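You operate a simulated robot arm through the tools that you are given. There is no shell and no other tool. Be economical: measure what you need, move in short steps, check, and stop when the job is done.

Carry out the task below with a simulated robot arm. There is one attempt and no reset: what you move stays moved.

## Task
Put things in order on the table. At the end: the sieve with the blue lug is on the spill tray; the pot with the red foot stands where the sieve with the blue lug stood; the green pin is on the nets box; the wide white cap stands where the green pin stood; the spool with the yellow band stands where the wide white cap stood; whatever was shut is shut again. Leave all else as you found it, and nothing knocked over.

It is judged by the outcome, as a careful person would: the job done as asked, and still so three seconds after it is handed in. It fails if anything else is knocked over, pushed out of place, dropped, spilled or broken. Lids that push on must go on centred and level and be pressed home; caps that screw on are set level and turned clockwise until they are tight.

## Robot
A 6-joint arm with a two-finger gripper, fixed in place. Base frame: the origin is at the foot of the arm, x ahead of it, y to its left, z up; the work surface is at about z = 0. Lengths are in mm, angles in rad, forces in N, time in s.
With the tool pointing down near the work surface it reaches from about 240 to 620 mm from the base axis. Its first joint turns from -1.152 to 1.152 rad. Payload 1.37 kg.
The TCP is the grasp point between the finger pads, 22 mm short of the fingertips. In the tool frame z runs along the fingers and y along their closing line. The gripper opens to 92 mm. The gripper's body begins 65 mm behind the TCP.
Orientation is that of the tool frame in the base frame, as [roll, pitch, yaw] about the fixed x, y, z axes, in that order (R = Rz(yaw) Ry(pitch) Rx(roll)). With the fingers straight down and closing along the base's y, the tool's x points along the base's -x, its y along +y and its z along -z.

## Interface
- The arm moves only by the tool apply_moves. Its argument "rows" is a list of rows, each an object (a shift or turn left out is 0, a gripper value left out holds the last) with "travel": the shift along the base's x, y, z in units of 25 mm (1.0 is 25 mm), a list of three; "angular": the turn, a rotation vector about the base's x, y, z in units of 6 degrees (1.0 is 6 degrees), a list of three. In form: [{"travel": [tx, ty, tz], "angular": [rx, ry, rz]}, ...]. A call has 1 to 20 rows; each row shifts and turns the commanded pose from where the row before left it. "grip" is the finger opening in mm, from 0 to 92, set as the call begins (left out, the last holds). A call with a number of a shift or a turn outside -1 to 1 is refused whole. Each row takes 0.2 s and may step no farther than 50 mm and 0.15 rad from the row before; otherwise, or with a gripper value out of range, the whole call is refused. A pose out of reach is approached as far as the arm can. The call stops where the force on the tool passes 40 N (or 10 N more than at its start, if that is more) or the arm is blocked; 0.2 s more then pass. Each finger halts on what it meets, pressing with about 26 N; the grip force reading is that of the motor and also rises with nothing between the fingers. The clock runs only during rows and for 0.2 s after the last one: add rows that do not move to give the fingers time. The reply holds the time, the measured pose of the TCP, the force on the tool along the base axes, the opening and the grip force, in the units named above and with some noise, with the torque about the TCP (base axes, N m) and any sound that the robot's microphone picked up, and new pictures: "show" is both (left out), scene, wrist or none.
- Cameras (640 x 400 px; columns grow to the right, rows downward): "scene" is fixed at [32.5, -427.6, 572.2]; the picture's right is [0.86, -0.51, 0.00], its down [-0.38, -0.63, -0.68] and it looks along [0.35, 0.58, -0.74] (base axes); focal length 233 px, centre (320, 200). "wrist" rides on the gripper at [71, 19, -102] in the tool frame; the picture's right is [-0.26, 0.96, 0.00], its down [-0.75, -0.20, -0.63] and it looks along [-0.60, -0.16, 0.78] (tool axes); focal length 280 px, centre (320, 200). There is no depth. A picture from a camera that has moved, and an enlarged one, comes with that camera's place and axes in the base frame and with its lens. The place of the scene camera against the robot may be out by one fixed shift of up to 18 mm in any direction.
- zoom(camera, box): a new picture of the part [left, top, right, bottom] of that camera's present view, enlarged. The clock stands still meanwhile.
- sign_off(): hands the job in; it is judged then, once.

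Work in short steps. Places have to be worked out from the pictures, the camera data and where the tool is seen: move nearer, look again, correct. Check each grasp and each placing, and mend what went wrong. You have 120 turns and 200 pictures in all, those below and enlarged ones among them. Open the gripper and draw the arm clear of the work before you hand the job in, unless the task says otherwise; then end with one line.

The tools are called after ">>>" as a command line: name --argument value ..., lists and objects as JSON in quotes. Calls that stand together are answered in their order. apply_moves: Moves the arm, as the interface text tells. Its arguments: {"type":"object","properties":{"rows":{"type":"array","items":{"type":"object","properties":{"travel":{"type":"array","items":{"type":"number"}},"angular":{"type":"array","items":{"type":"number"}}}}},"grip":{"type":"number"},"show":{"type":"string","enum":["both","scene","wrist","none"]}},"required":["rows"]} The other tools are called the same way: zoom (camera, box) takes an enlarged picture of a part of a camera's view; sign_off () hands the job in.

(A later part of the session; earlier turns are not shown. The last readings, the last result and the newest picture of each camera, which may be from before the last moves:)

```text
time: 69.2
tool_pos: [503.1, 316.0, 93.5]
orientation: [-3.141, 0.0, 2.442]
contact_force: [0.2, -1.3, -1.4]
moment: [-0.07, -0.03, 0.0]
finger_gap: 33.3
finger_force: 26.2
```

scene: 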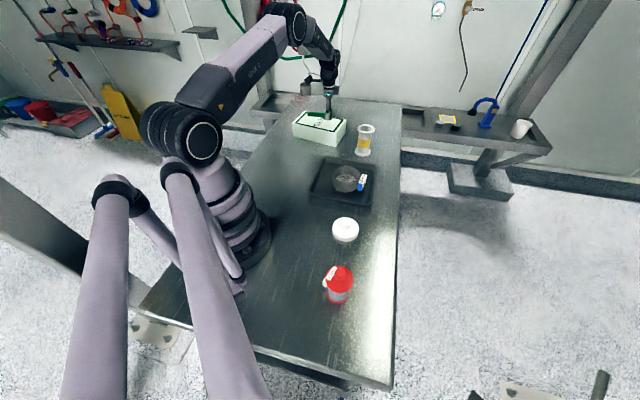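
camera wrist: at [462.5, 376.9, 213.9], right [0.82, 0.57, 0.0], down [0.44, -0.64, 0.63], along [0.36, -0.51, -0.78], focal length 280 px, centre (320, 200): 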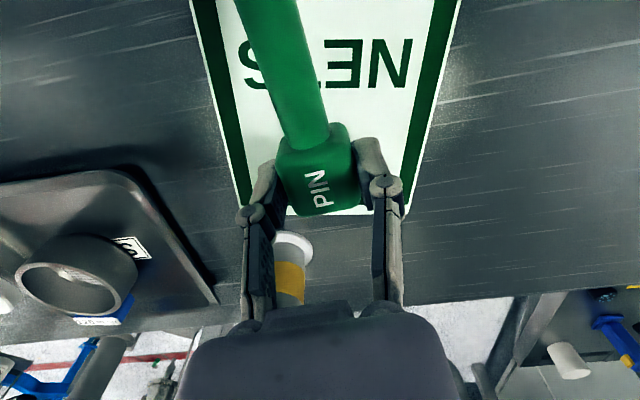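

>>> apply_moves --rows '[{"travel": [0, 0, -0.05]}, {"travel": [0, 0, -0.05]}, {"travel": [0, 0, -0.05]}, {"travel": [0, 0, 0]}]' --show "none"

>>> zoom --camera "scene" --box '[290, 90, 370, 160]'

```text
time: 70.2
tool_pos: [504.0, 316.8, 91.3]
orientation: [3.137, 0.001, 2.439]
contact_force: [-1.5, -5.3, 20.6]
moment: [-0.11, 0.08, 0.02]
finger_gap: 33.6
finger_force: 25.8
```

```text
5.71 times, centred on (330, 125) of scene
camera zoom: at [32.4, -427.6, 572.1], right [0.86, -0.51, 0.0], down [-0.38, -0.63, -0.68], along [0.35, 0.58, -0.74], focal length 1330 px, centre (263, 629)
```

zoom: 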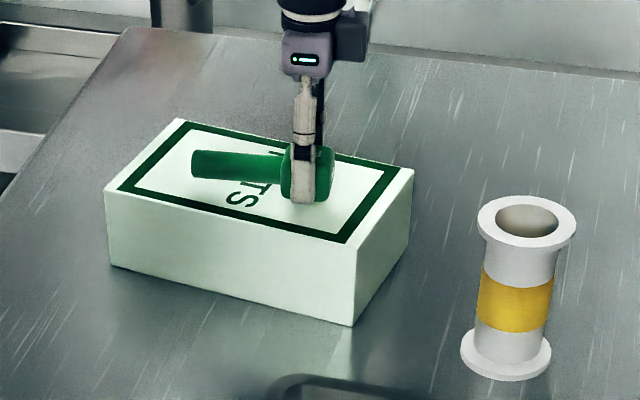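

In contact with the box, well within its top. Ease off, open, and rise.

>>> apply_moves --rows '[{"travel": [0, 0, 0.03]}]' --show "none"

>>> apply_moves --grip 56 --rows '[{"travel": [0, 0, 0]}, {"travel": [0, 0, 0]}, {"travel": [0, 0, 0]}]' --show "none"

>>> apply_moves --rows '[{"travel": [0, 0, 0.5]}, {"travel": [0, 0, 1]}, {"travel": [0, 0, 1]}, {"travel": [0, 0, 1]}, {"travel": [-1, 0, 0]}, {"travel": [-1, 0, 0]}]'

>>> zoom --camera "scene" --box '[290, 90, 370, 160]'

```text
time: 70.6
tool_pos: [503.7, 317.1, 91.8]
orientation: [3.137, 0.002, 2.441]
contact_force: [6.1, -1.1, 15.1]
moment: [-0.08, -0.11, -0.01]
finger_gap: 33.6
finger_force: 26.0
```

```text
time: 71.4
tool_pos: [502.8, 316.9, 89.8]
orientation: [3.141, 0.002, 2.44]
contact_force: [-0.3, -0.3, 0.4]
moment: [0.01, 0.04, 0.04]
finger_gap: 56.0
finger_force: 0.1
```

```text
time: 72.8
tool_pos: [454.6, 319.1, 180.5]
orientation: [3.141, -0.001, 2.44]
contact_force: [-0.9, 0.2, -0.5]
moment: [-0.01, 0.0, 0.01]
finger_gap: 56.0
finger_force: 0.0
camera wrist: at [412.5, 378.5, 281.6], right [0.82, 0.57, 0.0], down [0.44, -0.64, 0.63], along [0.36, -0.51, -0.78], focal length 280 px, centre (320, 200)
```

scene: 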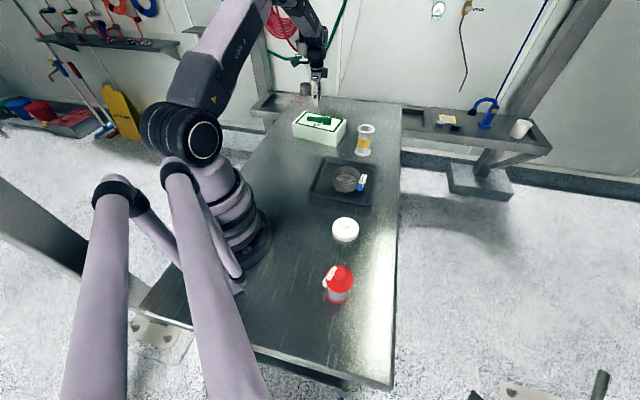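
wrist: 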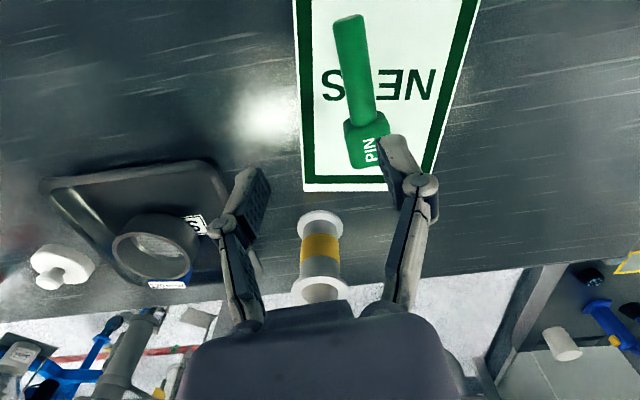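

```text
5.71 times, centred on (330, 125) of scene
camera zoom: at [32.6, -427.6, 572.2], right [0.86, -0.51, 0.0], down [-0.38, -0.63, -0.68], along [0.35, 0.58, -0.74], focal length 1330 px, centre (263, 629)
```

zoom: 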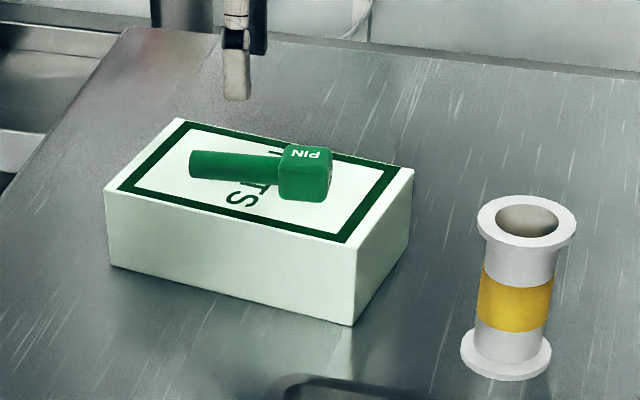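

The pin rests safely on the box. Next the white cap, base centre ≈(287,-132). I go above it, turning back to the standard yaw.

>>> apply_moves --grip 60 --rows '[{"travel": [-0.375, -1, 0], "angular": [0, 0, 1]}, {"travel": [-0.375, -1, 0], "angular": [0, 0, 1]}, {"travel": [-0.375, -1, 0], "angular": [0, 0, 1]}, {"travel": [-0.375, -1, 0], "angular": [0, 0, 1]}, {"travel": [-0.375, -1, 0], "angular": [0, 0, 1]}, {"travel": [-0.375, -1, 0], "angular": [0, 0, 1]}, {"travel": [-0.375, -1, 0], "angular": [0, 0, 0.7]}, {"travel": [-0.375, -1, 0]}, {"travel": [-0.375, -1, 0]}, {"travel": [-0.375, -1, 0]}, {"travel": [-0.375, -1, 0]}, {"travel": [-0.375, -1, 0]}, {"travel": [-0.375, -1, 0]}, {"travel": [-0.375, -1, 0]}, {"travel": [-0.375, -1, -0.4]}, {"travel": [-0.375, -1, -0.4]}, {"travel": [-0.375, -1, -0.4]}, {"travel": [-0.375, -1, -0.4]}, {"travel": [0, 0, 0]}]'

>>> zoom --camera "scene" --box '[310, 180, 380, 260]'

```text
time: 76.8
tool_pos: [284.0, -131.2, 136.3]
orientation: [-3.141, -0.001, -3.141]
contact_force: [0.2, -0.8, -1.0]
moment: [-0.01, -0.01, -0.02]
finger_gap: 60.3
finger_force: 0.1
camera wrist: at [212.6, -112.3, 237.1], right [0.26, 0.97, 0.0], down [0.75, -0.2, 0.62], along [0.6, -0.16, -0.78], focal length 280 px, centre (320, 200)
```

scene: 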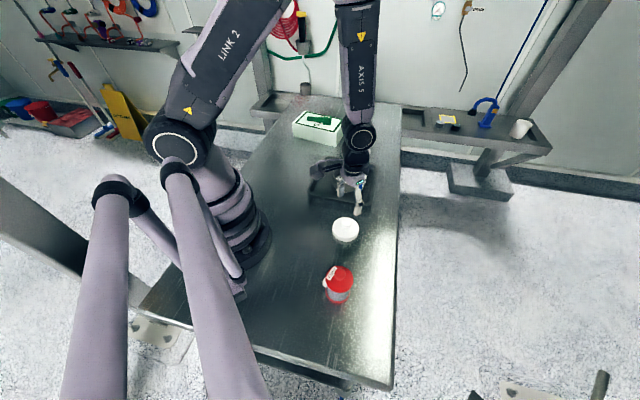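
wrist: 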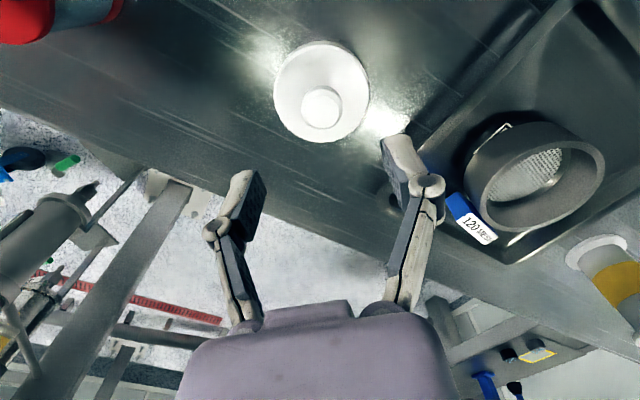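

```text
5.00 times, centred on (345, 220) of scene
camera zoom: at [32.5, -427.6, 572.2], right [0.86, -0.51, 0.0], down [-0.38, -0.63, -0.68], along [0.35, 0.58, -0.74], focal length 1163 px, centre (195, 100)
```

zoom: 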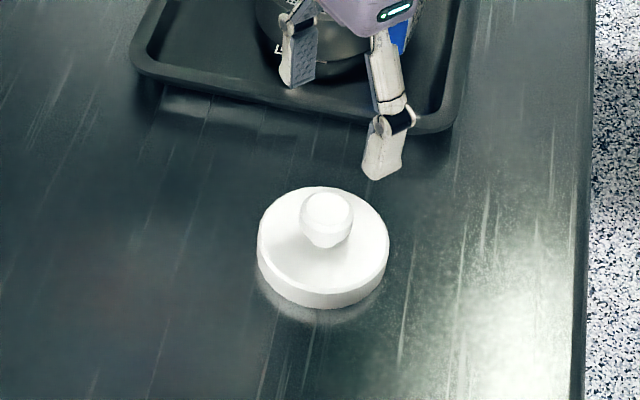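

Cap base centre ≈(288,-132), knob Ø≈30 at z≈37, disc top ≈17. I lower over the knob to TCP z≈45.

>>> apply_moves --rows '[{"travel": [0.13, 0.02, -0.9]}, {"travel": [0, 0, -0.9]}, {"travel": [0, 0, -0.9]}, {"travel": [0, 0, -0.6]}, {"travel": [0, 0, -0.3]}, {"travel": [0, 0, 0]}]'

>>> zoom --camera "scene" --box '[310, 180, 380, 260]'

```text
time: 78.2
tool_pos: [288.6, -135.3, 47.9]
orientation: [3.141, 0.0, 3.14]
contact_force: [-0.8, -0.2, -0.6]
moment: [-0.02, 0.01, -0.04]
finger_gap: 59.8
finger_force: 0.0
camera wrist: at [217.6, -113.8, 149.7], right [0.26, 0.96, 0.0], down [0.75, -0.2, 0.63], along [0.6, -0.16, -0.78], focal length 280 px, centre (320, 200)
```

scene: 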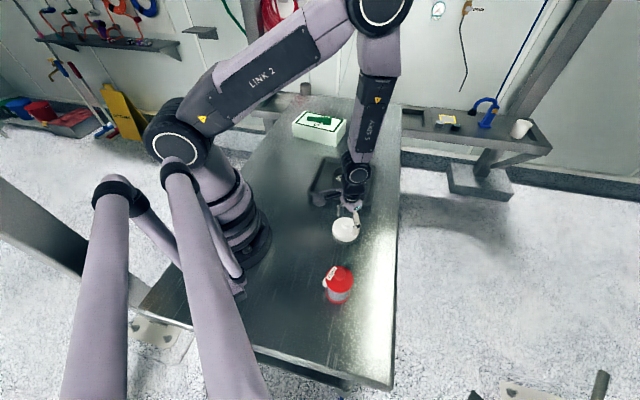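
wrist: 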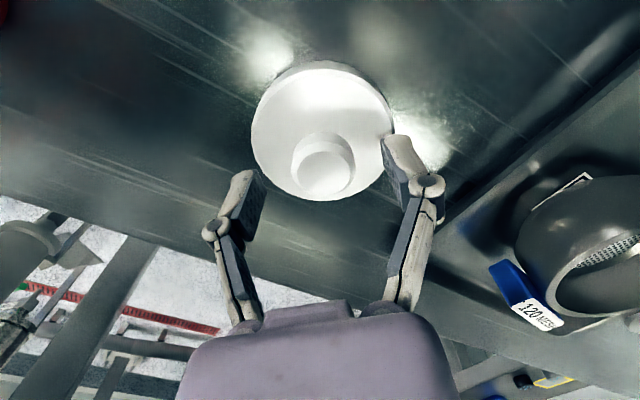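

```text
5.00 times, centred on (345, 220) of scene
camera zoom: at [32.5, -427.6, 572.2], right [0.86, -0.51, 0.0], down [-0.38, -0.63, -0.68], along [0.35, 0.58, -0.74], focal length 1163 px, centre (195, 100)
```

zoom: 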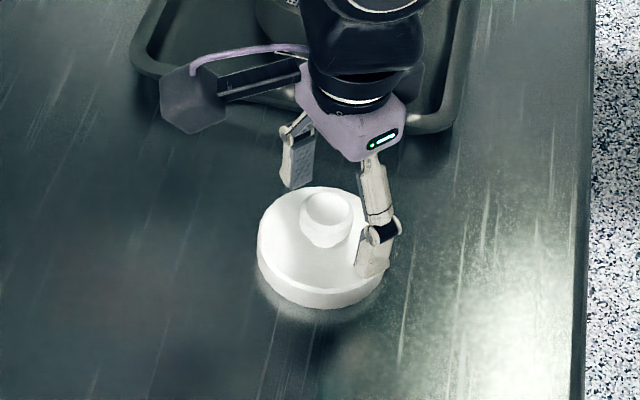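

Fingers are about 4-5 mm off toward (+x,-y); I correct and lower 3 mm more.

>>> apply_moves --rows '[{"travel": [-0.16, 0.13, -0.08]}, {"travel": [0, 0, -0.06]}, {"travel": [0, 0, 0]}]'

>>> zoom --camera "scene" --box '[310, 180, 380, 260]'

```text
time: 79.0
tool_pos: [284.4, -129.4, 43.5]
orientation: [-3.141, -0.001, 3.141]
contact_force: [-0.7, -0.1, 0.0]
moment: [-0.04, 0.02, -0.02]
finger_gap: 60.1
finger_force: 0.0
camera wrist: at [212.1, -110.7, 145.5], right [0.26, 0.96, 0.0], down [0.75, -0.2, 0.62], along [0.6, -0.16, -0.78], focal length 280 px, centre (320, 200)
```

scene: 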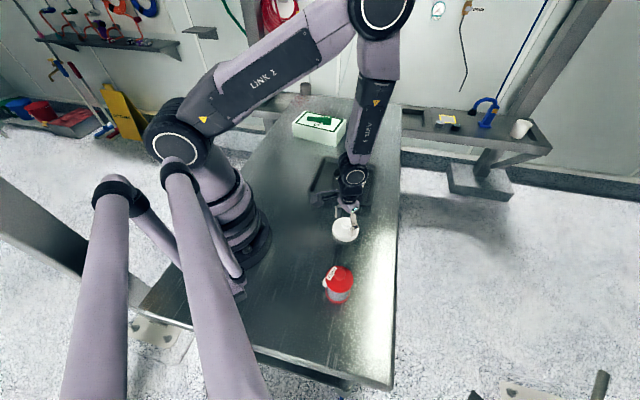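
wrist: 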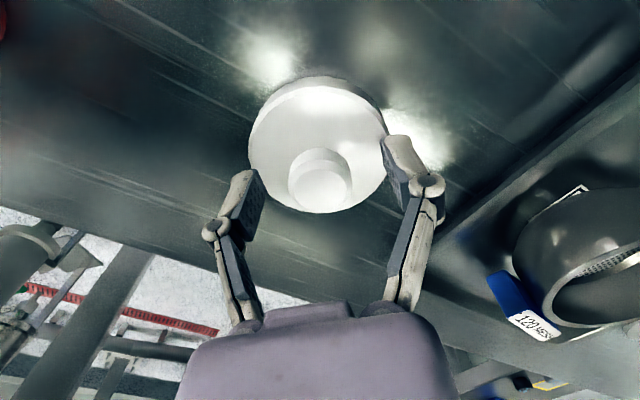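

```text
5.00 times, centred on (345, 220) of scene
camera zoom: at [32.5, -427.6, 572.2], right [0.86, -0.51, 0.0], down [-0.38, -0.63, -0.68], along [0.35, 0.58, -0.74], focal length 1163 px, centre (195, 100)
```

zoom: 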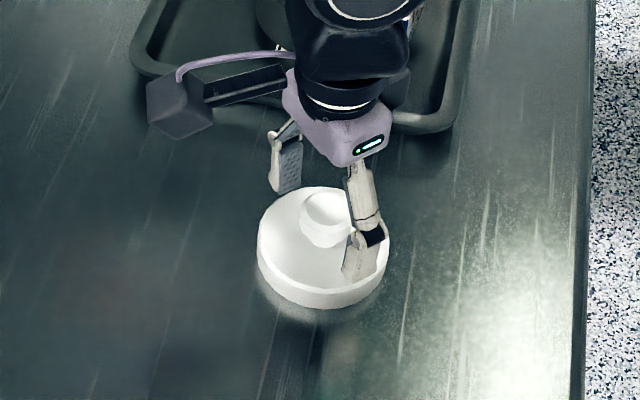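

Centred within ~2 mm. Close on the knob.

>>> apply_moves --grip 5 --rows '[{"travel": [0.07, -0.04, 0]}, {"travel": [0, 0, 0]}, {"travel": [0, 0, 0]}, {"travel": [0, 0, 0]}, {"travel": [0, 0, 0]}]'

>>> zoom --camera "scene" --box '[310, 180, 380, 260]'

```text
time: 80.2
tool_pos: [286.2, -129.7, 43.9]
orientation: [-3.14, 0.001, 3.141]
contact_force: [-0.3, -0.7, 3.5]
moment: [-0.03, -0.01, 0.03]
finger_gap: 27.9
finger_force: 26.1
camera wrist: at [213.7, -111.8, 145.1], right [0.26, 0.96, 0.0], down [0.75, -0.2, 0.63], along [0.6, -0.16, -0.78], focal length 280 px, centre (320, 200)
```

scene: 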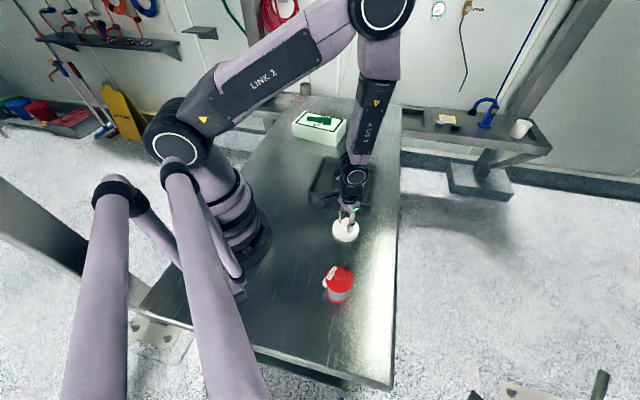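
wrist: 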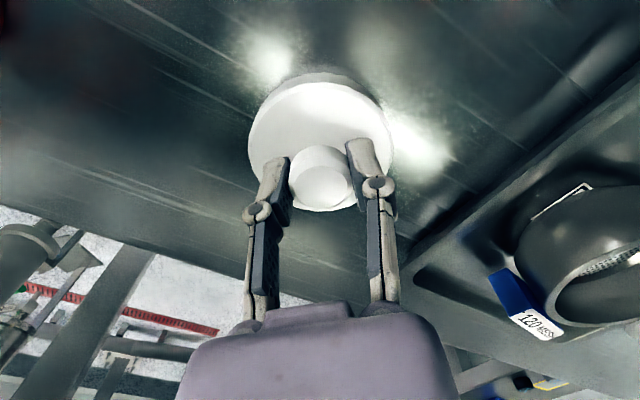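

```text
5.00 times, centred on (345, 220) of scene
camera zoom: at [32.5, -427.6, 572.2], right [0.86, -0.51, 0.0], down [-0.38, -0.63, -0.68], along [0.35, 0.58, -0.74], focal length 1163 px, centre (195, 100)
```

zoom: 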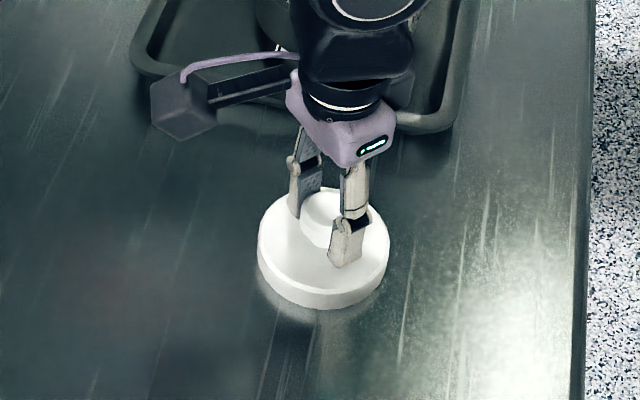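

Cap gripped at the knob (27.9 mm), unmoved. Lift, check, then carry to the pin's old spot ~(250,202).

>>> apply_moves --rows '[{"travel": [0, 0, 0.4]}, {"travel": [0, 0, 1]}, {"travel": [0, 0, 1]}, {"travel": [0, 0, 1]}, {"travel": [0, 0, 1]}, {"travel": [0, 0, 0]}]'

>>> apply_moves --rows '[{"travel": [0.37, 0.92, 0]}, {"travel": [0.37, 0.92, 0]}, {"travel": [0.37, 0.92, 0]}, {"travel": [0.37, 0.92, 0]}, {"travel": [0.37, 0.92, 0]}, {"travel": [0.37, 0.92, 0]}, {"travel": [0.37, 0.92, 0]}, {"travel": [-0.5, 0.86, 0]}, {"travel": [-0.5, 0.86, 0]}, {"travel": [-0.5, 0.86, 0]}, {"travel": [-0.5, 0.86, 0]}, {"travel": [-0.5, 0.86, 0]}, {"travel": [-0.5, 0.86, 0]}, {"travel": [-0.5, 0.86, 0]}, {"travel": [-0.5, 0.86, 0]}, {"travel": [0, 0, 0]}]'

>>> zoom --camera "scene" --box '[250, 110, 310, 190]'

```text
time: 81.6
tool_pos: [283.6, -131.3, 153.6]
orientation: [3.141, -0.001, 3.141]
contact_force: [-0.2, -0.6, -0.5]
moment: [0.01, 0.0, 0.01]
finger_gap: 27.6
finger_force: 25.8
camera wrist: at [212.8, -111.6, 256.0], right [0.26, 0.97, 0.0], down [0.75, -0.2, 0.62], along [0.6, -0.16, -0.78], focal length 280 px, centre (320, 200)
```

scene: 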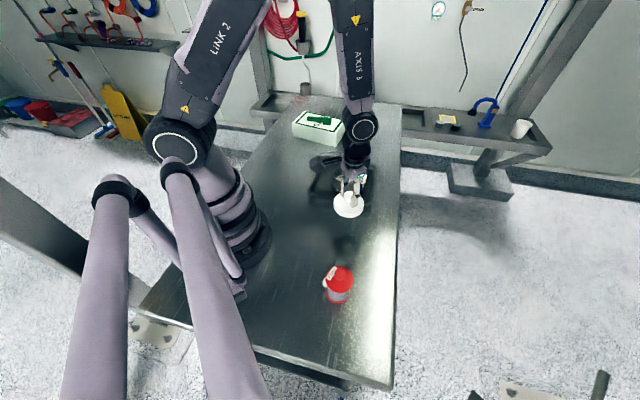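
wrist: 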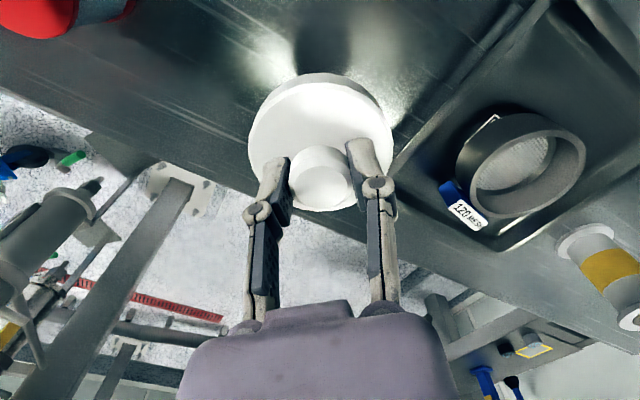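

```text
time: 85.0
tool_pos: [247.1, 202.9, 152.7]
orientation: [-3.141, 0.0, 3.14]
contact_force: [-0.7, -0.9, 0.1]
moment: [0.02, 0.01, 0.0]
finger_gap: 28.1
finger_force: 25.9
camera wrist: at [175.9, 222.4, 253.4], right [0.26, 0.96, 0.0], down [0.75, -0.2, 0.62], along [0.6, -0.16, -0.78], focal length 280 px, centre (320, 200)
```

scene: 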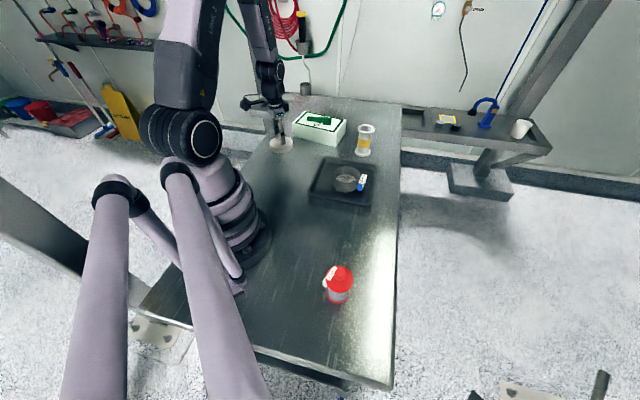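
wrist: 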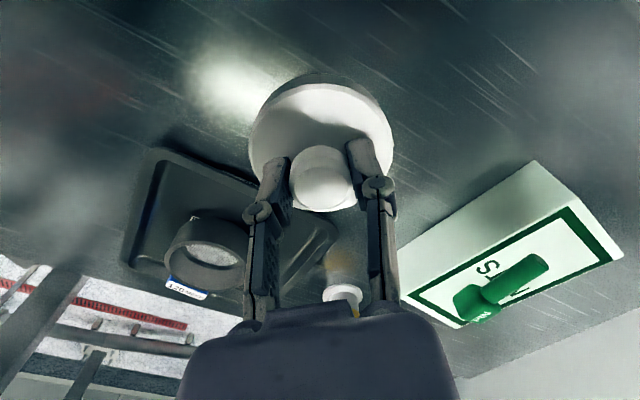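

```text
5.00 times, centred on (280, 150) of scene
camera zoom: at [32.5, -427.5, 572.2], right [0.86, -0.51, 0.0], down [-0.38, -0.63, -0.68], along [0.35, 0.58, -0.74], focal length 1163 px, centre (520, 450)
```

zoom: 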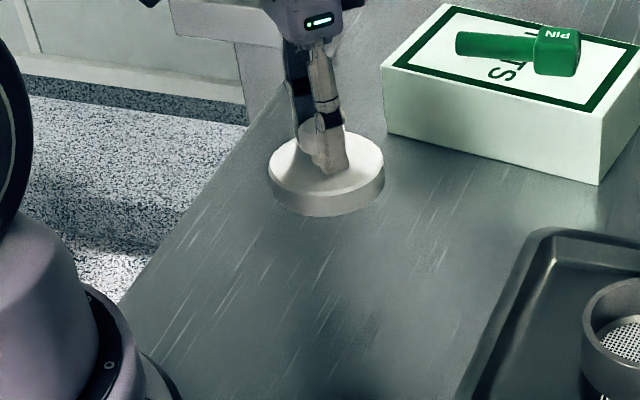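

Held level. I lower to near the table (+3 mm in x).

>>> apply_moves --rows '[{"travel": [0.12, 0, -0.9]}, {"travel": [0, 0, -0.9]}, {"travel": [0, 0, -0.9]}, {"travel": [0, 0, -0.9]}, {"travel": [0, 0, -0.4]}, {"travel": [0, 0, 0]}]' --show "none"

>>> zoom --camera "scene" --box '[250, 110, 310, 190]'

```text
time: 86.4
tool_pos: [251.8, 201.4, 52.6]
orientation: [-3.141, 0.0, 3.141]
contact_force: [-0.1, 0.3, 0.1]
moment: [0.0, 0.01, -0.03]
finger_gap: 27.9
finger_force: 26.1
```

```text
5.00 times, centred on (280, 150) of scene
camera zoom: at [32.6, -427.6, 572.2], right [0.86, -0.51, 0.0], down [-0.38, -0.63, -0.68], along [0.35, 0.58, -0.74], focal length 1163 px, centre (520, 450)
```

zoom: 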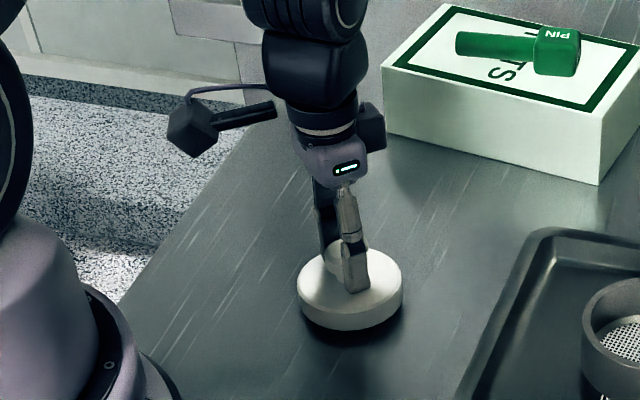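

Nearly on the pin's footprint; I nudge (-4,+4) mm and lower to contact.

>>> apply_moves --rows '[{"travel": [-0.16, 0.16, -0.1]}, {"travel": [0, 0, -0.1]}, {"travel": [0, 0, -0.08]}, {"travel": [0, 0, -0.06]}, {"travel": [0, 0, -0.06]}, {"travel": [0, 0, 0]}]' --show "none"

```text
time: 87.8
tool_pos: [248.2, 205.7, 45.7]
orientation: [3.14, 0.001, 3.141]
contact_force: [-0.3, 0.2, 0.0]
moment: [0.01, -0.02, 0.03]
finger_gap: 27.6
finger_force: 25.3
```

>>> apply_moves --rows '[{"travel": [0, 0, -0.05]}, {"travel": [0, 0, -0.05]}, {"travel": [0, 0, -0.04]}, {"travel": [0, 0, 0]}]' --show "none"

```text
time: 88.8
tool_pos: [248.5, 206.0, 40.3]
orientation: [-3.141, 0.001, 3.141]
contact_force: [0.0, -2.1, 20.6]
moment: [-0.03, -0.02, 0.01]
finger_gap: 27.6
finger_force: 26.1
```

Contact. Release and rise.

>>> apply_moves --rows '[{"travel": [0, 0, 0.04]}]' --show "none"

>>> apply_moves --grip 60 --rows '[{"travel": [0, 0, 0]}, {"travel": [0, 0, 0]}, {"travel": [0, 0, 0]}]' --show "none"

>>> apply_moves --rows '[{"travel": [0, 0, 0.5]}, {"travel": [0, 0, 1]}, {"travel": [0, 0, 1]}, {"travel": [0, 0, 1]}, {"travel": [0, 0, 1]}, {"travel": [0, 0, 1]}]'

>>> zoom --camera "scene" --box '[250, 110, 310, 190]'

```text
time: 89.2
tool_pos: [247.8, 205.2, 40.2]
orientation: [-3.141, -0.001, -3.141]
contact_force: [0.0, -0.8, 0.1]
moment: [-0.01, -0.02, 0.01]
finger_gap: 27.6
finger_force: 26.2
```

```text
time: 90.0
tool_pos: [247.9, 205.6, 42.4]
orientation: [-3.141, 0.0, -3.14]
contact_force: [-1.1, -0.3, -0.9]
moment: [0.03, -0.03, -0.02]
finger_gap: 60.3
finger_force: 0.1
```

```text
time: 91.4
tool_pos: [248.2, 204.9, 179.1]
orientation: [3.141, 0.001, -3.141]
contact_force: [0.8, 0.0, -0.1]
moment: [-0.01, 0.0, -0.02]
finger_gap: 60.1
finger_force: 0.0
camera wrist: at [176.9, 223.8, 279.2], right [0.26, 0.96, 0.0], down [0.75, -0.2, 0.62], along [0.6, -0.16, -0.78], focal length 280 px, centre (320, 200)
```

scene: 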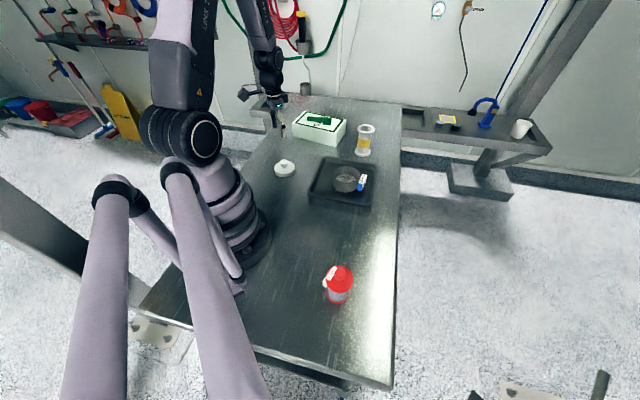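
wrist: 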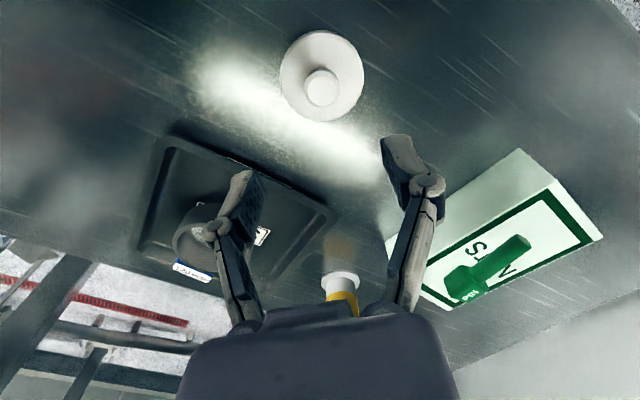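

```text
5.00 times, centred on (280, 150) of scene
camera zoom: at [32.6, -427.6, 572.2], right [0.86, -0.51, 0.0], down [-0.38, -0.63, -0.68], along [0.35, 0.58, -0.74], focal length 1163 px, centre (520, 450)
```

zoom: 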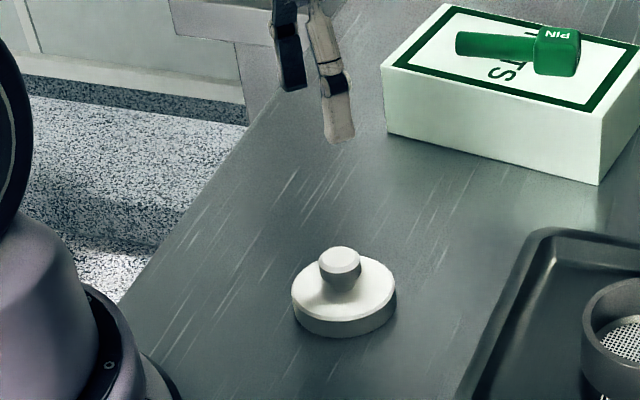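

The cap stands on the pin's old footprint. Last the spool: base ≈(565,145), height ≈105, flanges Ø≈63, tube Ø≈48. I go above it.

>>> apply_moves --grip 92 --rows '[{"travel": [0.975, -0.185, 0.1]}, {"travel": [0.975, -0.185, 0.1]}, {"travel": [0.975, -0.185, 0.1]}, {"travel": [0.975, -0.185, 0]}, {"travel": [0.975, -0.185, 0]}, {"travel": [0.975, -0.185, 0]}, {"travel": [0.975, -0.185, 0]}, {"travel": [0.975, -0.185, 0]}, {"travel": [0.975, -0.185, 0]}, {"travel": [0.975, -0.185, 0]}, {"travel": [0.975, -0.185, 0]}, {"travel": [0.975, -0.185, 0]}, {"travel": [0.975, -0.185, 0]}, {"travel": [0, 0, 0]}]'

>>> zoom --camera "scene" --box '[310, 70, 410, 170]'

```text
time: 94.4
tool_pos: [563.9, 145.3, 186.9]
orientation: [-3.141, 0.0, -3.14]
contact_force: [0.1, -0.6, -0.4]
moment: [-0.01, -0.03, 0.03]
finger_gap: 92.1
finger_force: 0.0
camera wrist: at [493.4, 164.7, 287.5], right [0.26, 0.96, 0.0], down [0.75, -0.2, 0.62], along [0.6, -0.16, -0.78], focal length 280 px, centre (320, 200)
```

scene: 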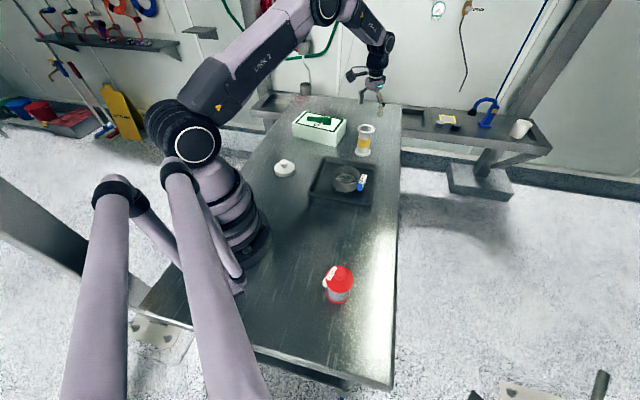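
wrist: 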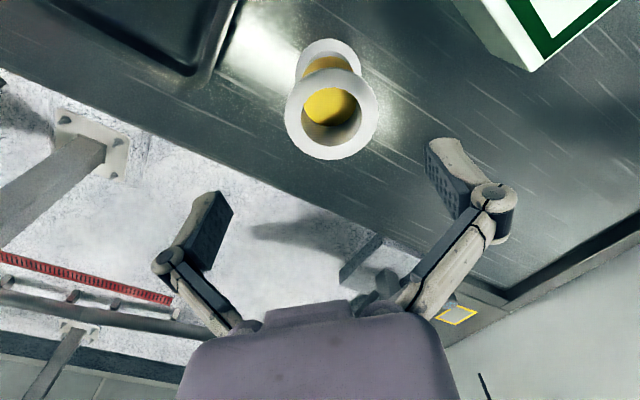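

```text
4.00 times, centred on (360, 120) of scene
camera zoom: at [32.5, -427.6, 572.2], right [0.86, -0.51, 0.0], down [-0.38, -0.63, -0.68], along [0.35, 0.58, -0.74], focal length 931 px, centre (160, 520)
```

zoom: 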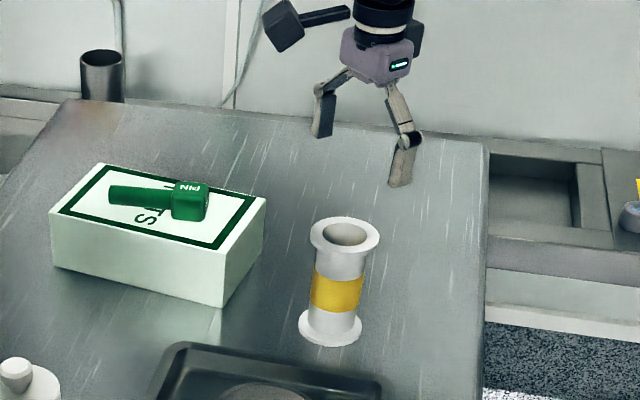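

Both views agree on the spool axis ≈(566,153). I shift and lower to just above it, then check.

>>> apply_moves --rows '[{"travel": [0.08, 0.3, -0.6]}, {"travel": [0, 0, -0.8]}, {"travel": [0, 0, 0]}]'

>>> zoom --camera "scene" --box '[320, 80, 400, 170]'

```text
time: 95.2
tool_pos: [568.2, 152.2, 151.3]
orientation: [-3.141, 0.001, -3.14]
contact_force: [-0.7, 0.1, -0.9]
moment: [0.01, 0.0, 0.0]
finger_gap: 91.6
finger_force: 0.0
camera wrist: at [496.3, 172.1, 252.2], right [0.26, 0.97, 0.0], down [0.75, -0.2, 0.63], along [0.6, -0.16, -0.78], focal length 280 px, centre (320, 200)
```

scene: 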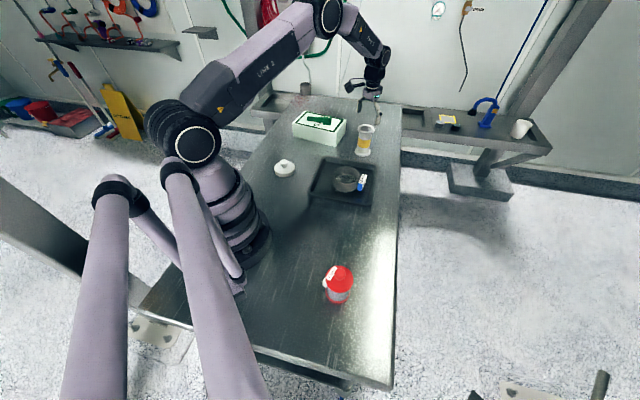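
wrist: 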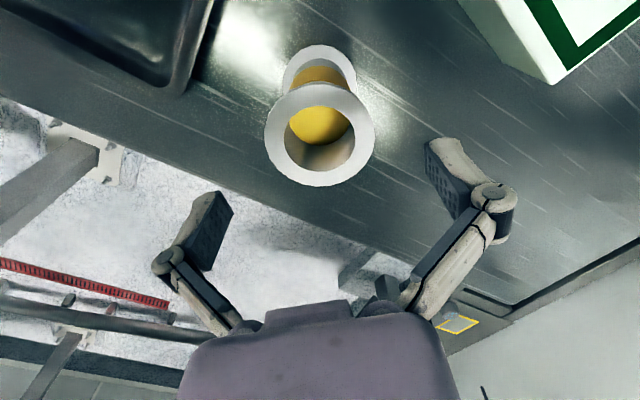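

```text
4.44 times, centred on (360, 125) of scene
camera zoom: at [32.5, -427.6, 572.2], right [0.86, -0.51, 0.0], down [-0.38, -0.63, -0.68], along [0.35, 0.58, -0.74], focal length 1034 px, centre (142, 533)
```

zoom: 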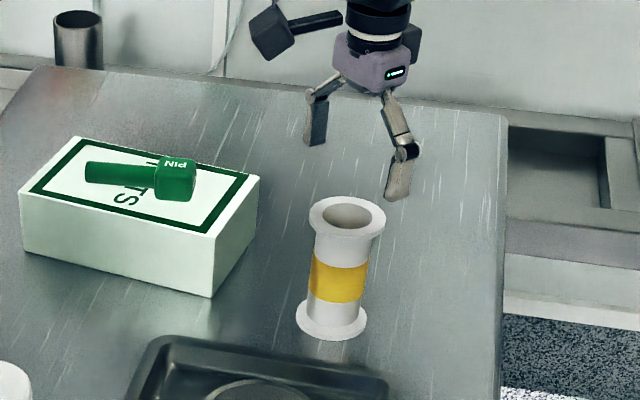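

Aligned within ~3 mm. I lower around the spool to z≈66.

>>> apply_moves --rows '[{"travel": [-0.1, 0.05, -0.4]}, {"travel": [0, 0, -0.5]}, {"travel": [0, 0, -0.6]}, {"travel": [0, 0, -0.6]}, {"travel": [0, 0, -0.6]}, {"travel": [0, 0, -0.6]}, {"travel": [0, 0, 0]}]'

>>> zoom --camera "scene" --box '[320, 80, 400, 170]'

```text
time: 96.8
tool_pos: [564.2, 157.5, 69.1]
orientation: [-3.141, 0.0, -3.142]
contact_force: [0.2, 0.7, 0.0]
moment: [0.0, -0.02, 0.04]
finger_gap: 91.9
finger_force: 0.1
camera wrist: at [493.9, 175.8, 170.5], right [0.26, 0.97, 0.0], down [0.75, -0.2, 0.63], along [0.6, -0.16, -0.78], focal length 280 px, centre (320, 200)
```

scene: 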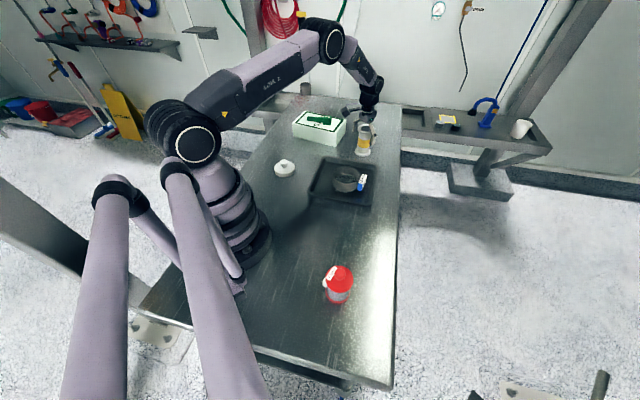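
wrist: 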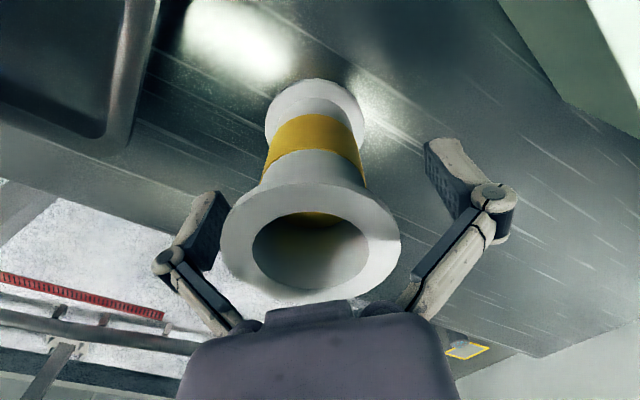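

```text
4.44 times, centred on (360, 125) of scene
camera zoom: at [32.5, -427.6, 572.2], right [0.86, -0.51, 0.0], down [-0.38, -0.63, -0.68], along [0.35, 0.58, -0.74], focal length 1034 px, centre (142, 533)
```

zoom: 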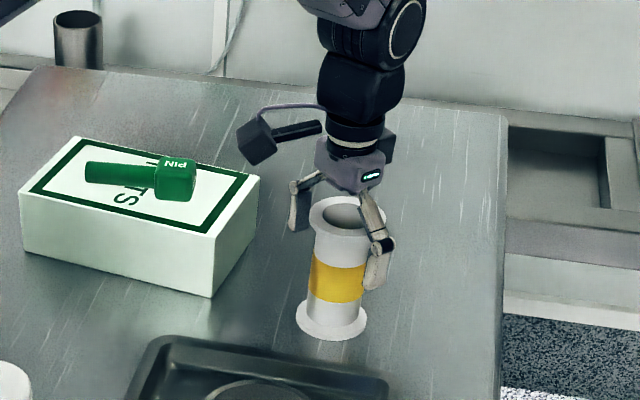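

The spool is ~3-4 mm toward -y from the finger centre. I correct and close on the tube.

>>> apply_moves --rows '[{"travel": [0.06, -0.16, -0.1]}, {"travel": [0, 0, 0]}]' --show "none"

>>> apply_moves --grip 20 --rows '[{"travel": [0, 0, 0]}, {"travel": [0, 0, 0]}, {"travel": [0, 0, 0]}, {"travel": [0, 0, 0]}]'

>>> zoom --camera "scene" --box '[320, 80, 400, 170]'

```text
time: 97.4
tool_pos: [567.4, 152.8, 66.9]
orientation: [3.14, 0.0, 3.14]
contact_force: [0.3, -0.6, -1.1]
moment: [0.01, 0.0, 0.0]
finger_gap: 91.9
finger_force: 0.2
```

```text
time: 98.4
tool_pos: [567.2, 152.9, 67.1]
orientation: [-3.14, 0.003, 3.141]
contact_force: [-3.5, -0.6, 16.3]
moment: [0.01, 0.03, 0.1]
finger_gap: 64.5
finger_force: 26.4
camera wrist: at [496.0, 171.5, 169.3], right [0.26, 0.97, 0.0], down [0.75, -0.2, 0.63], along [0.6, -0.16, -0.78], focal length 280 px, centre (320, 200)
```

scene: 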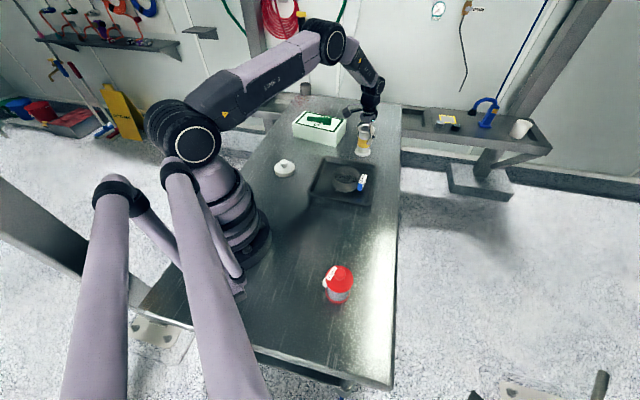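
wrist: 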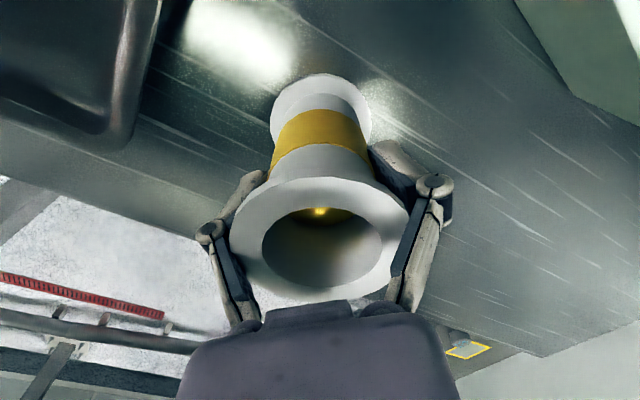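

```text
4.44 times, centred on (360, 125) of scene
camera zoom: at [32.4, -427.6, 572.2], right [0.86, -0.51, 0.0], down [-0.38, -0.63, -0.68], along [0.35, 0.58, -0.74], focal length 1034 px, centre (142, 533)
```

zoom: 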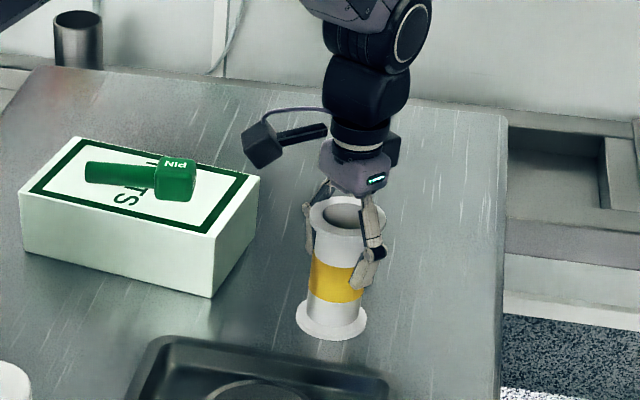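

The gap of 64.5 mm means the finger links met the top flange, not the tube. I open, raise and instead grip the flange rim with the pads at z≈99.

>>> apply_moves --grip 90 --rows '[{"travel": [0, 0, 0]}, {"travel": [0, 0, 0]}, {"travel": [0, 0, 0]}, {"travel": [0, 0, 0.5]}, {"travel": [0, 0, 0.5]}, {"travel": [0, 0, 0.28]}, {"travel": [0, 0, 0]}]'

>>> zoom --camera "scene" --box '[320, 80, 400, 170]'

```text
time: 100.0
tool_pos: [566.4, 151.6, 100.6]
orientation: [3.14, 0.0, -3.141]
contact_force: [0.5, -0.3, -0.2]
moment: [0.0, -0.04, 0.02]
finger_gap: 90.1
finger_force: 0.1
camera wrist: at [494.4, 171.2, 200.4], right [0.26, 0.97, 0.0], down [0.75, -0.2, 0.63], along [0.6, -0.16, -0.78], focal length 280 px, centre (320, 200)
```

scene: 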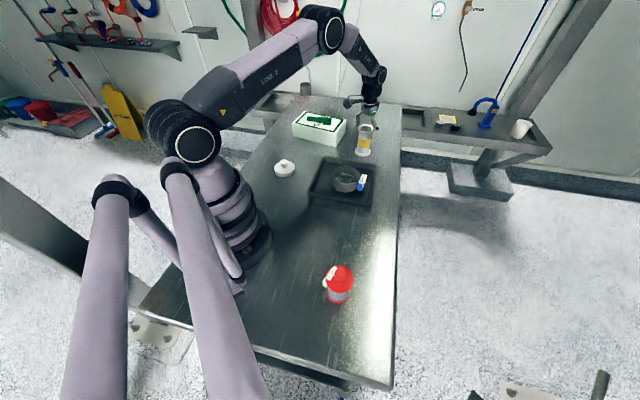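
wrist: 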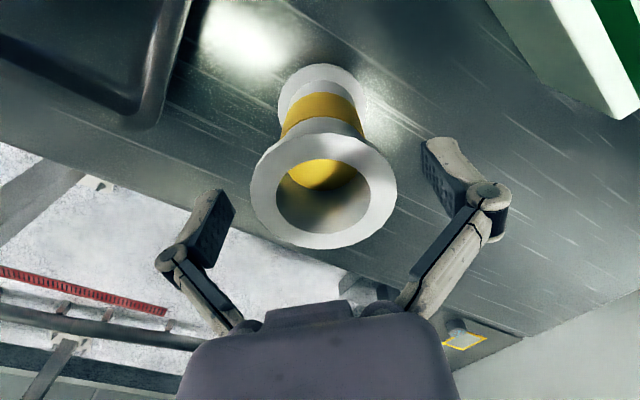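

```text
4.44 times, centred on (360, 125) of scene
camera zoom: at [32.5, -427.6, 572.2], right [0.86, -0.51, 0.0], down [-0.38, -0.63, -0.68], along [0.35, 0.58, -0.74], focal length 1034 px, centre (142, 533)
```

zoom: 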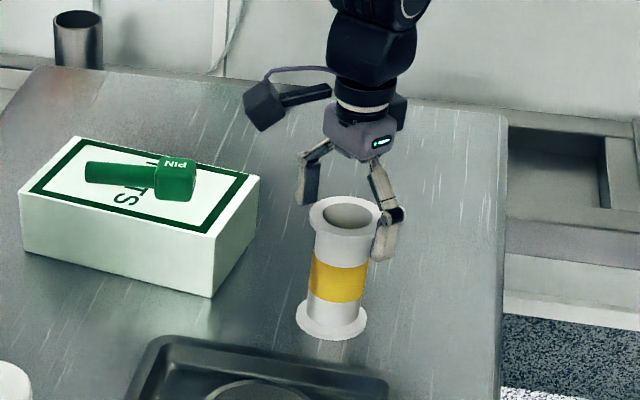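

Spool untouched and centred. Close on the flange rim.

>>> apply_moves --grip 30 --rows '[{"travel": [0, 0, 0]}, {"travel": [0, 0, 0]}, {"travel": [0, 0, 0]}, {"travel": [0, 0, 0]}]' --show "wrist"

>>> zoom --camera "scene" --box '[320, 80, 400, 170]'

```text
time: 101.0
tool_pos: [567.1, 150.5, 99.7]
orientation: [-3.141, 0.0, -3.142]
contact_force: [-2.1, -0.2, 7.7]
moment: [0.02, 0.18, 0.05]
finger_gap: 59.9
finger_force: 26.0
camera wrist: at [494.5, 171.3, 200.9], right [0.26, 0.97, 0.0], down [0.75, -0.2, 0.63], along [0.6, -0.16, -0.78], focal length 280 px, centre (320, 200)
```

wrist: 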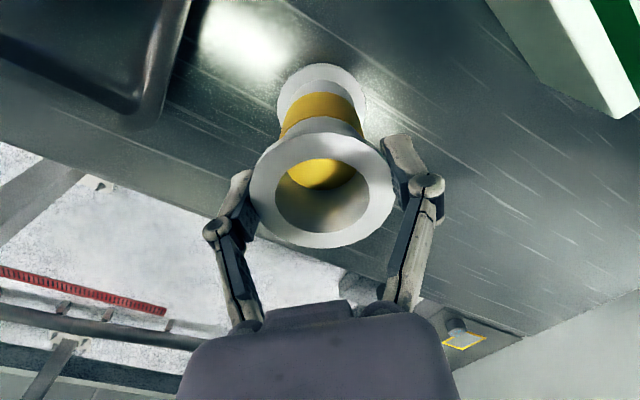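

```text
4.44 times, centred on (360, 125) of scene
camera zoom: at [32.5, -427.6, 572.2], right [0.86, -0.51, 0.0], down [-0.38, -0.63, -0.68], along [0.35, 0.58, -0.74], focal length 1034 px, centre (142, 533)
```

zoom: 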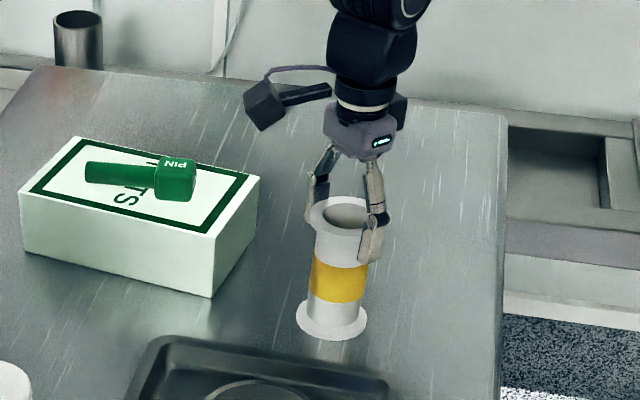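

Gripped the rim (59.9 mm). I lift 12 mm slowly and check that it hangs straight.

>>> apply_moves --rows '[{"travel": [0, 0, 0.12]}, {"travel": [0, 0, 0.12]}, {"travel": [0, 0, 0.24]}, {"travel": [0, 0, 0]}]' --show "wrist"

>>> zoom --camera "scene" --box '[320, 80, 400, 170]'

```text
time: 102.0
tool_pos: [565.2, 151.1, 111.5]
orientation: [-3.141, 0.0, 3.141]
contact_force: [-0.1, 0.6, -1.7]
moment: [0.04, 0.02, 0.02]
finger_gap: 59.9
finger_force: 25.8
camera wrist: at [495.5, 170.1, 212.9], right [0.26, 0.96, 0.0], down [0.75, -0.2, 0.62], along [0.6, -0.16, -0.78], focal length 280 px, centre (320, 200)
```

wrist: 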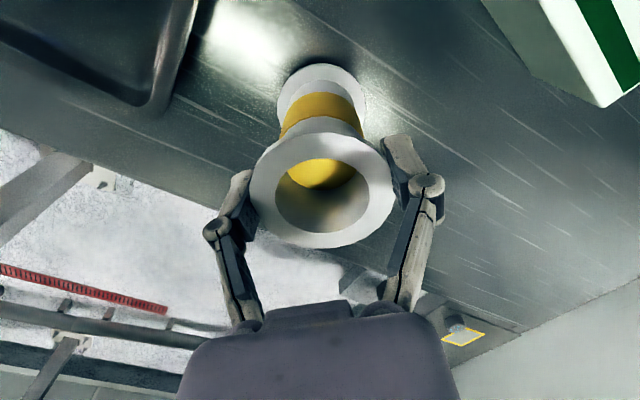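

```text
4.44 times, centred on (360, 125) of scene
camera zoom: at [32.6, -427.6, 572.2], right [0.86, -0.51, 0.0], down [-0.38, -0.63, -0.68], along [0.35, 0.58, -0.74], focal length 1034 px, centre (142, 533)
```

zoom: 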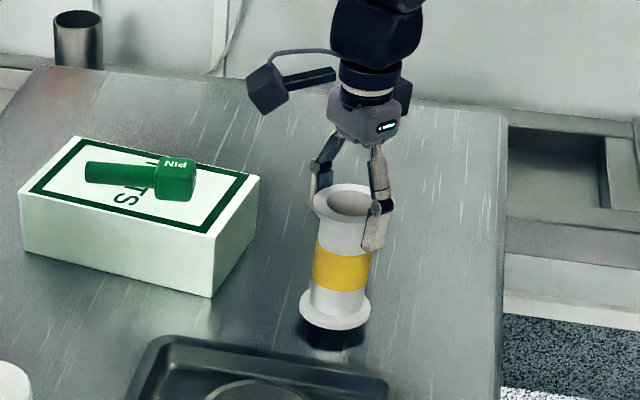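

Held well. Lift higher and carry over to the cap's old spot (287,-131).

>>> apply_moves --rows '[{"travel": [0, 0, 0.8]}, {"travel": [0, 0, 0.9]}, {"travel": [0, 0, 0.9]}, {"travel": [0, 0, 0.6]}, {"travel": [-0.6, -0.6, 0]}, {"travel": [-0.8, -0.8, 0]}, {"travel": [-0.87, -0.89, 0]}, {"travel": [-0.87, -0.89, 0]}, {"travel": [-0.87, -0.89, 0]}, {"travel": [-0.87, -0.89, 0]}, {"travel": [-0.87, -0.89, 0]}, {"travel": [-0.87, -0.89, 0]}, {"travel": [-0.87, -0.89, 0]}, {"travel": [-0.87, -0.89, 0]}, {"travel": [-0.87, -0.89, 0]}, {"travel": [-0.87, -0.89, 0]}, {"travel": [-0.7, -0.7, 0]}, {"travel": [-0.5, -0.55, 0]}, {"travel": [0, 0, 0]}]'

>>> zoom --camera "scene" --box '[310, 180, 380, 260]'

```text
time: 106.0
tool_pos: [283.5, -135.8, 188.4]
orientation: [-3.141, 0.0, -3.141]
contact_force: [0.0, 0.1, -1.5]
moment: [-0.01, 0.04, 0.0]
finger_gap: 59.6
finger_force: 26.5
camera wrist: at [211.5, -116.7, 289.6], right [0.26, 0.97, 0.0], down [0.75, -0.2, 0.63], along [0.6, -0.16, -0.78], focal length 280 px, centre (320, 200)
```

scene: 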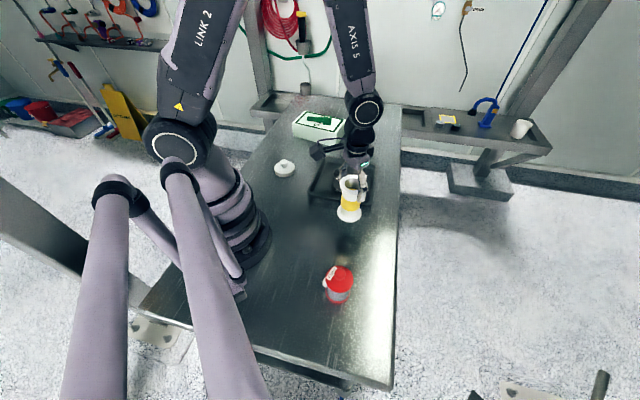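
wrist: 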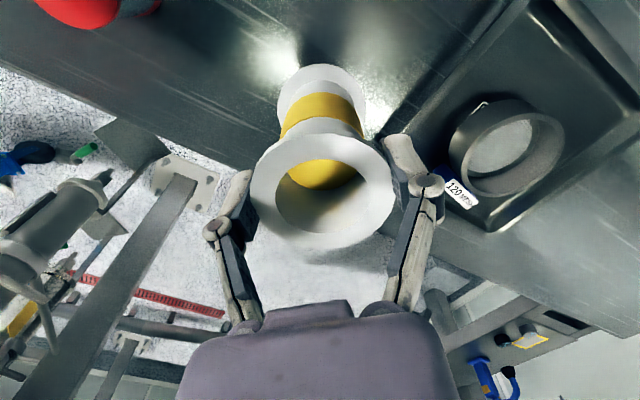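

```text
5.00 times, centred on (345, 220) of scene
camera zoom: at [32.5, -427.6, 572.2], right [0.86, -0.51, 0.0], down [-0.38, -0.63, -0.68], along [0.35, 0.58, -0.74], focal length 1163 px, centre (195, 100)
```

zoom: 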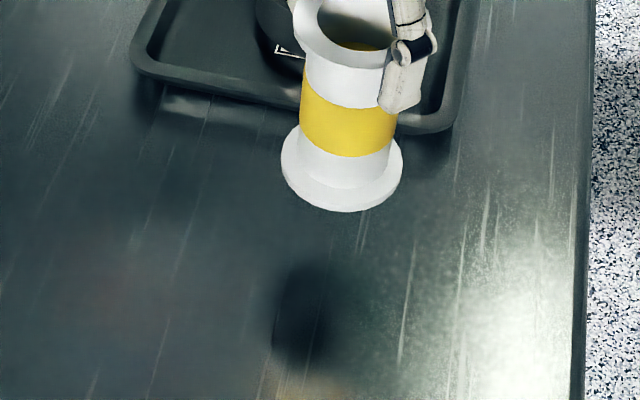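

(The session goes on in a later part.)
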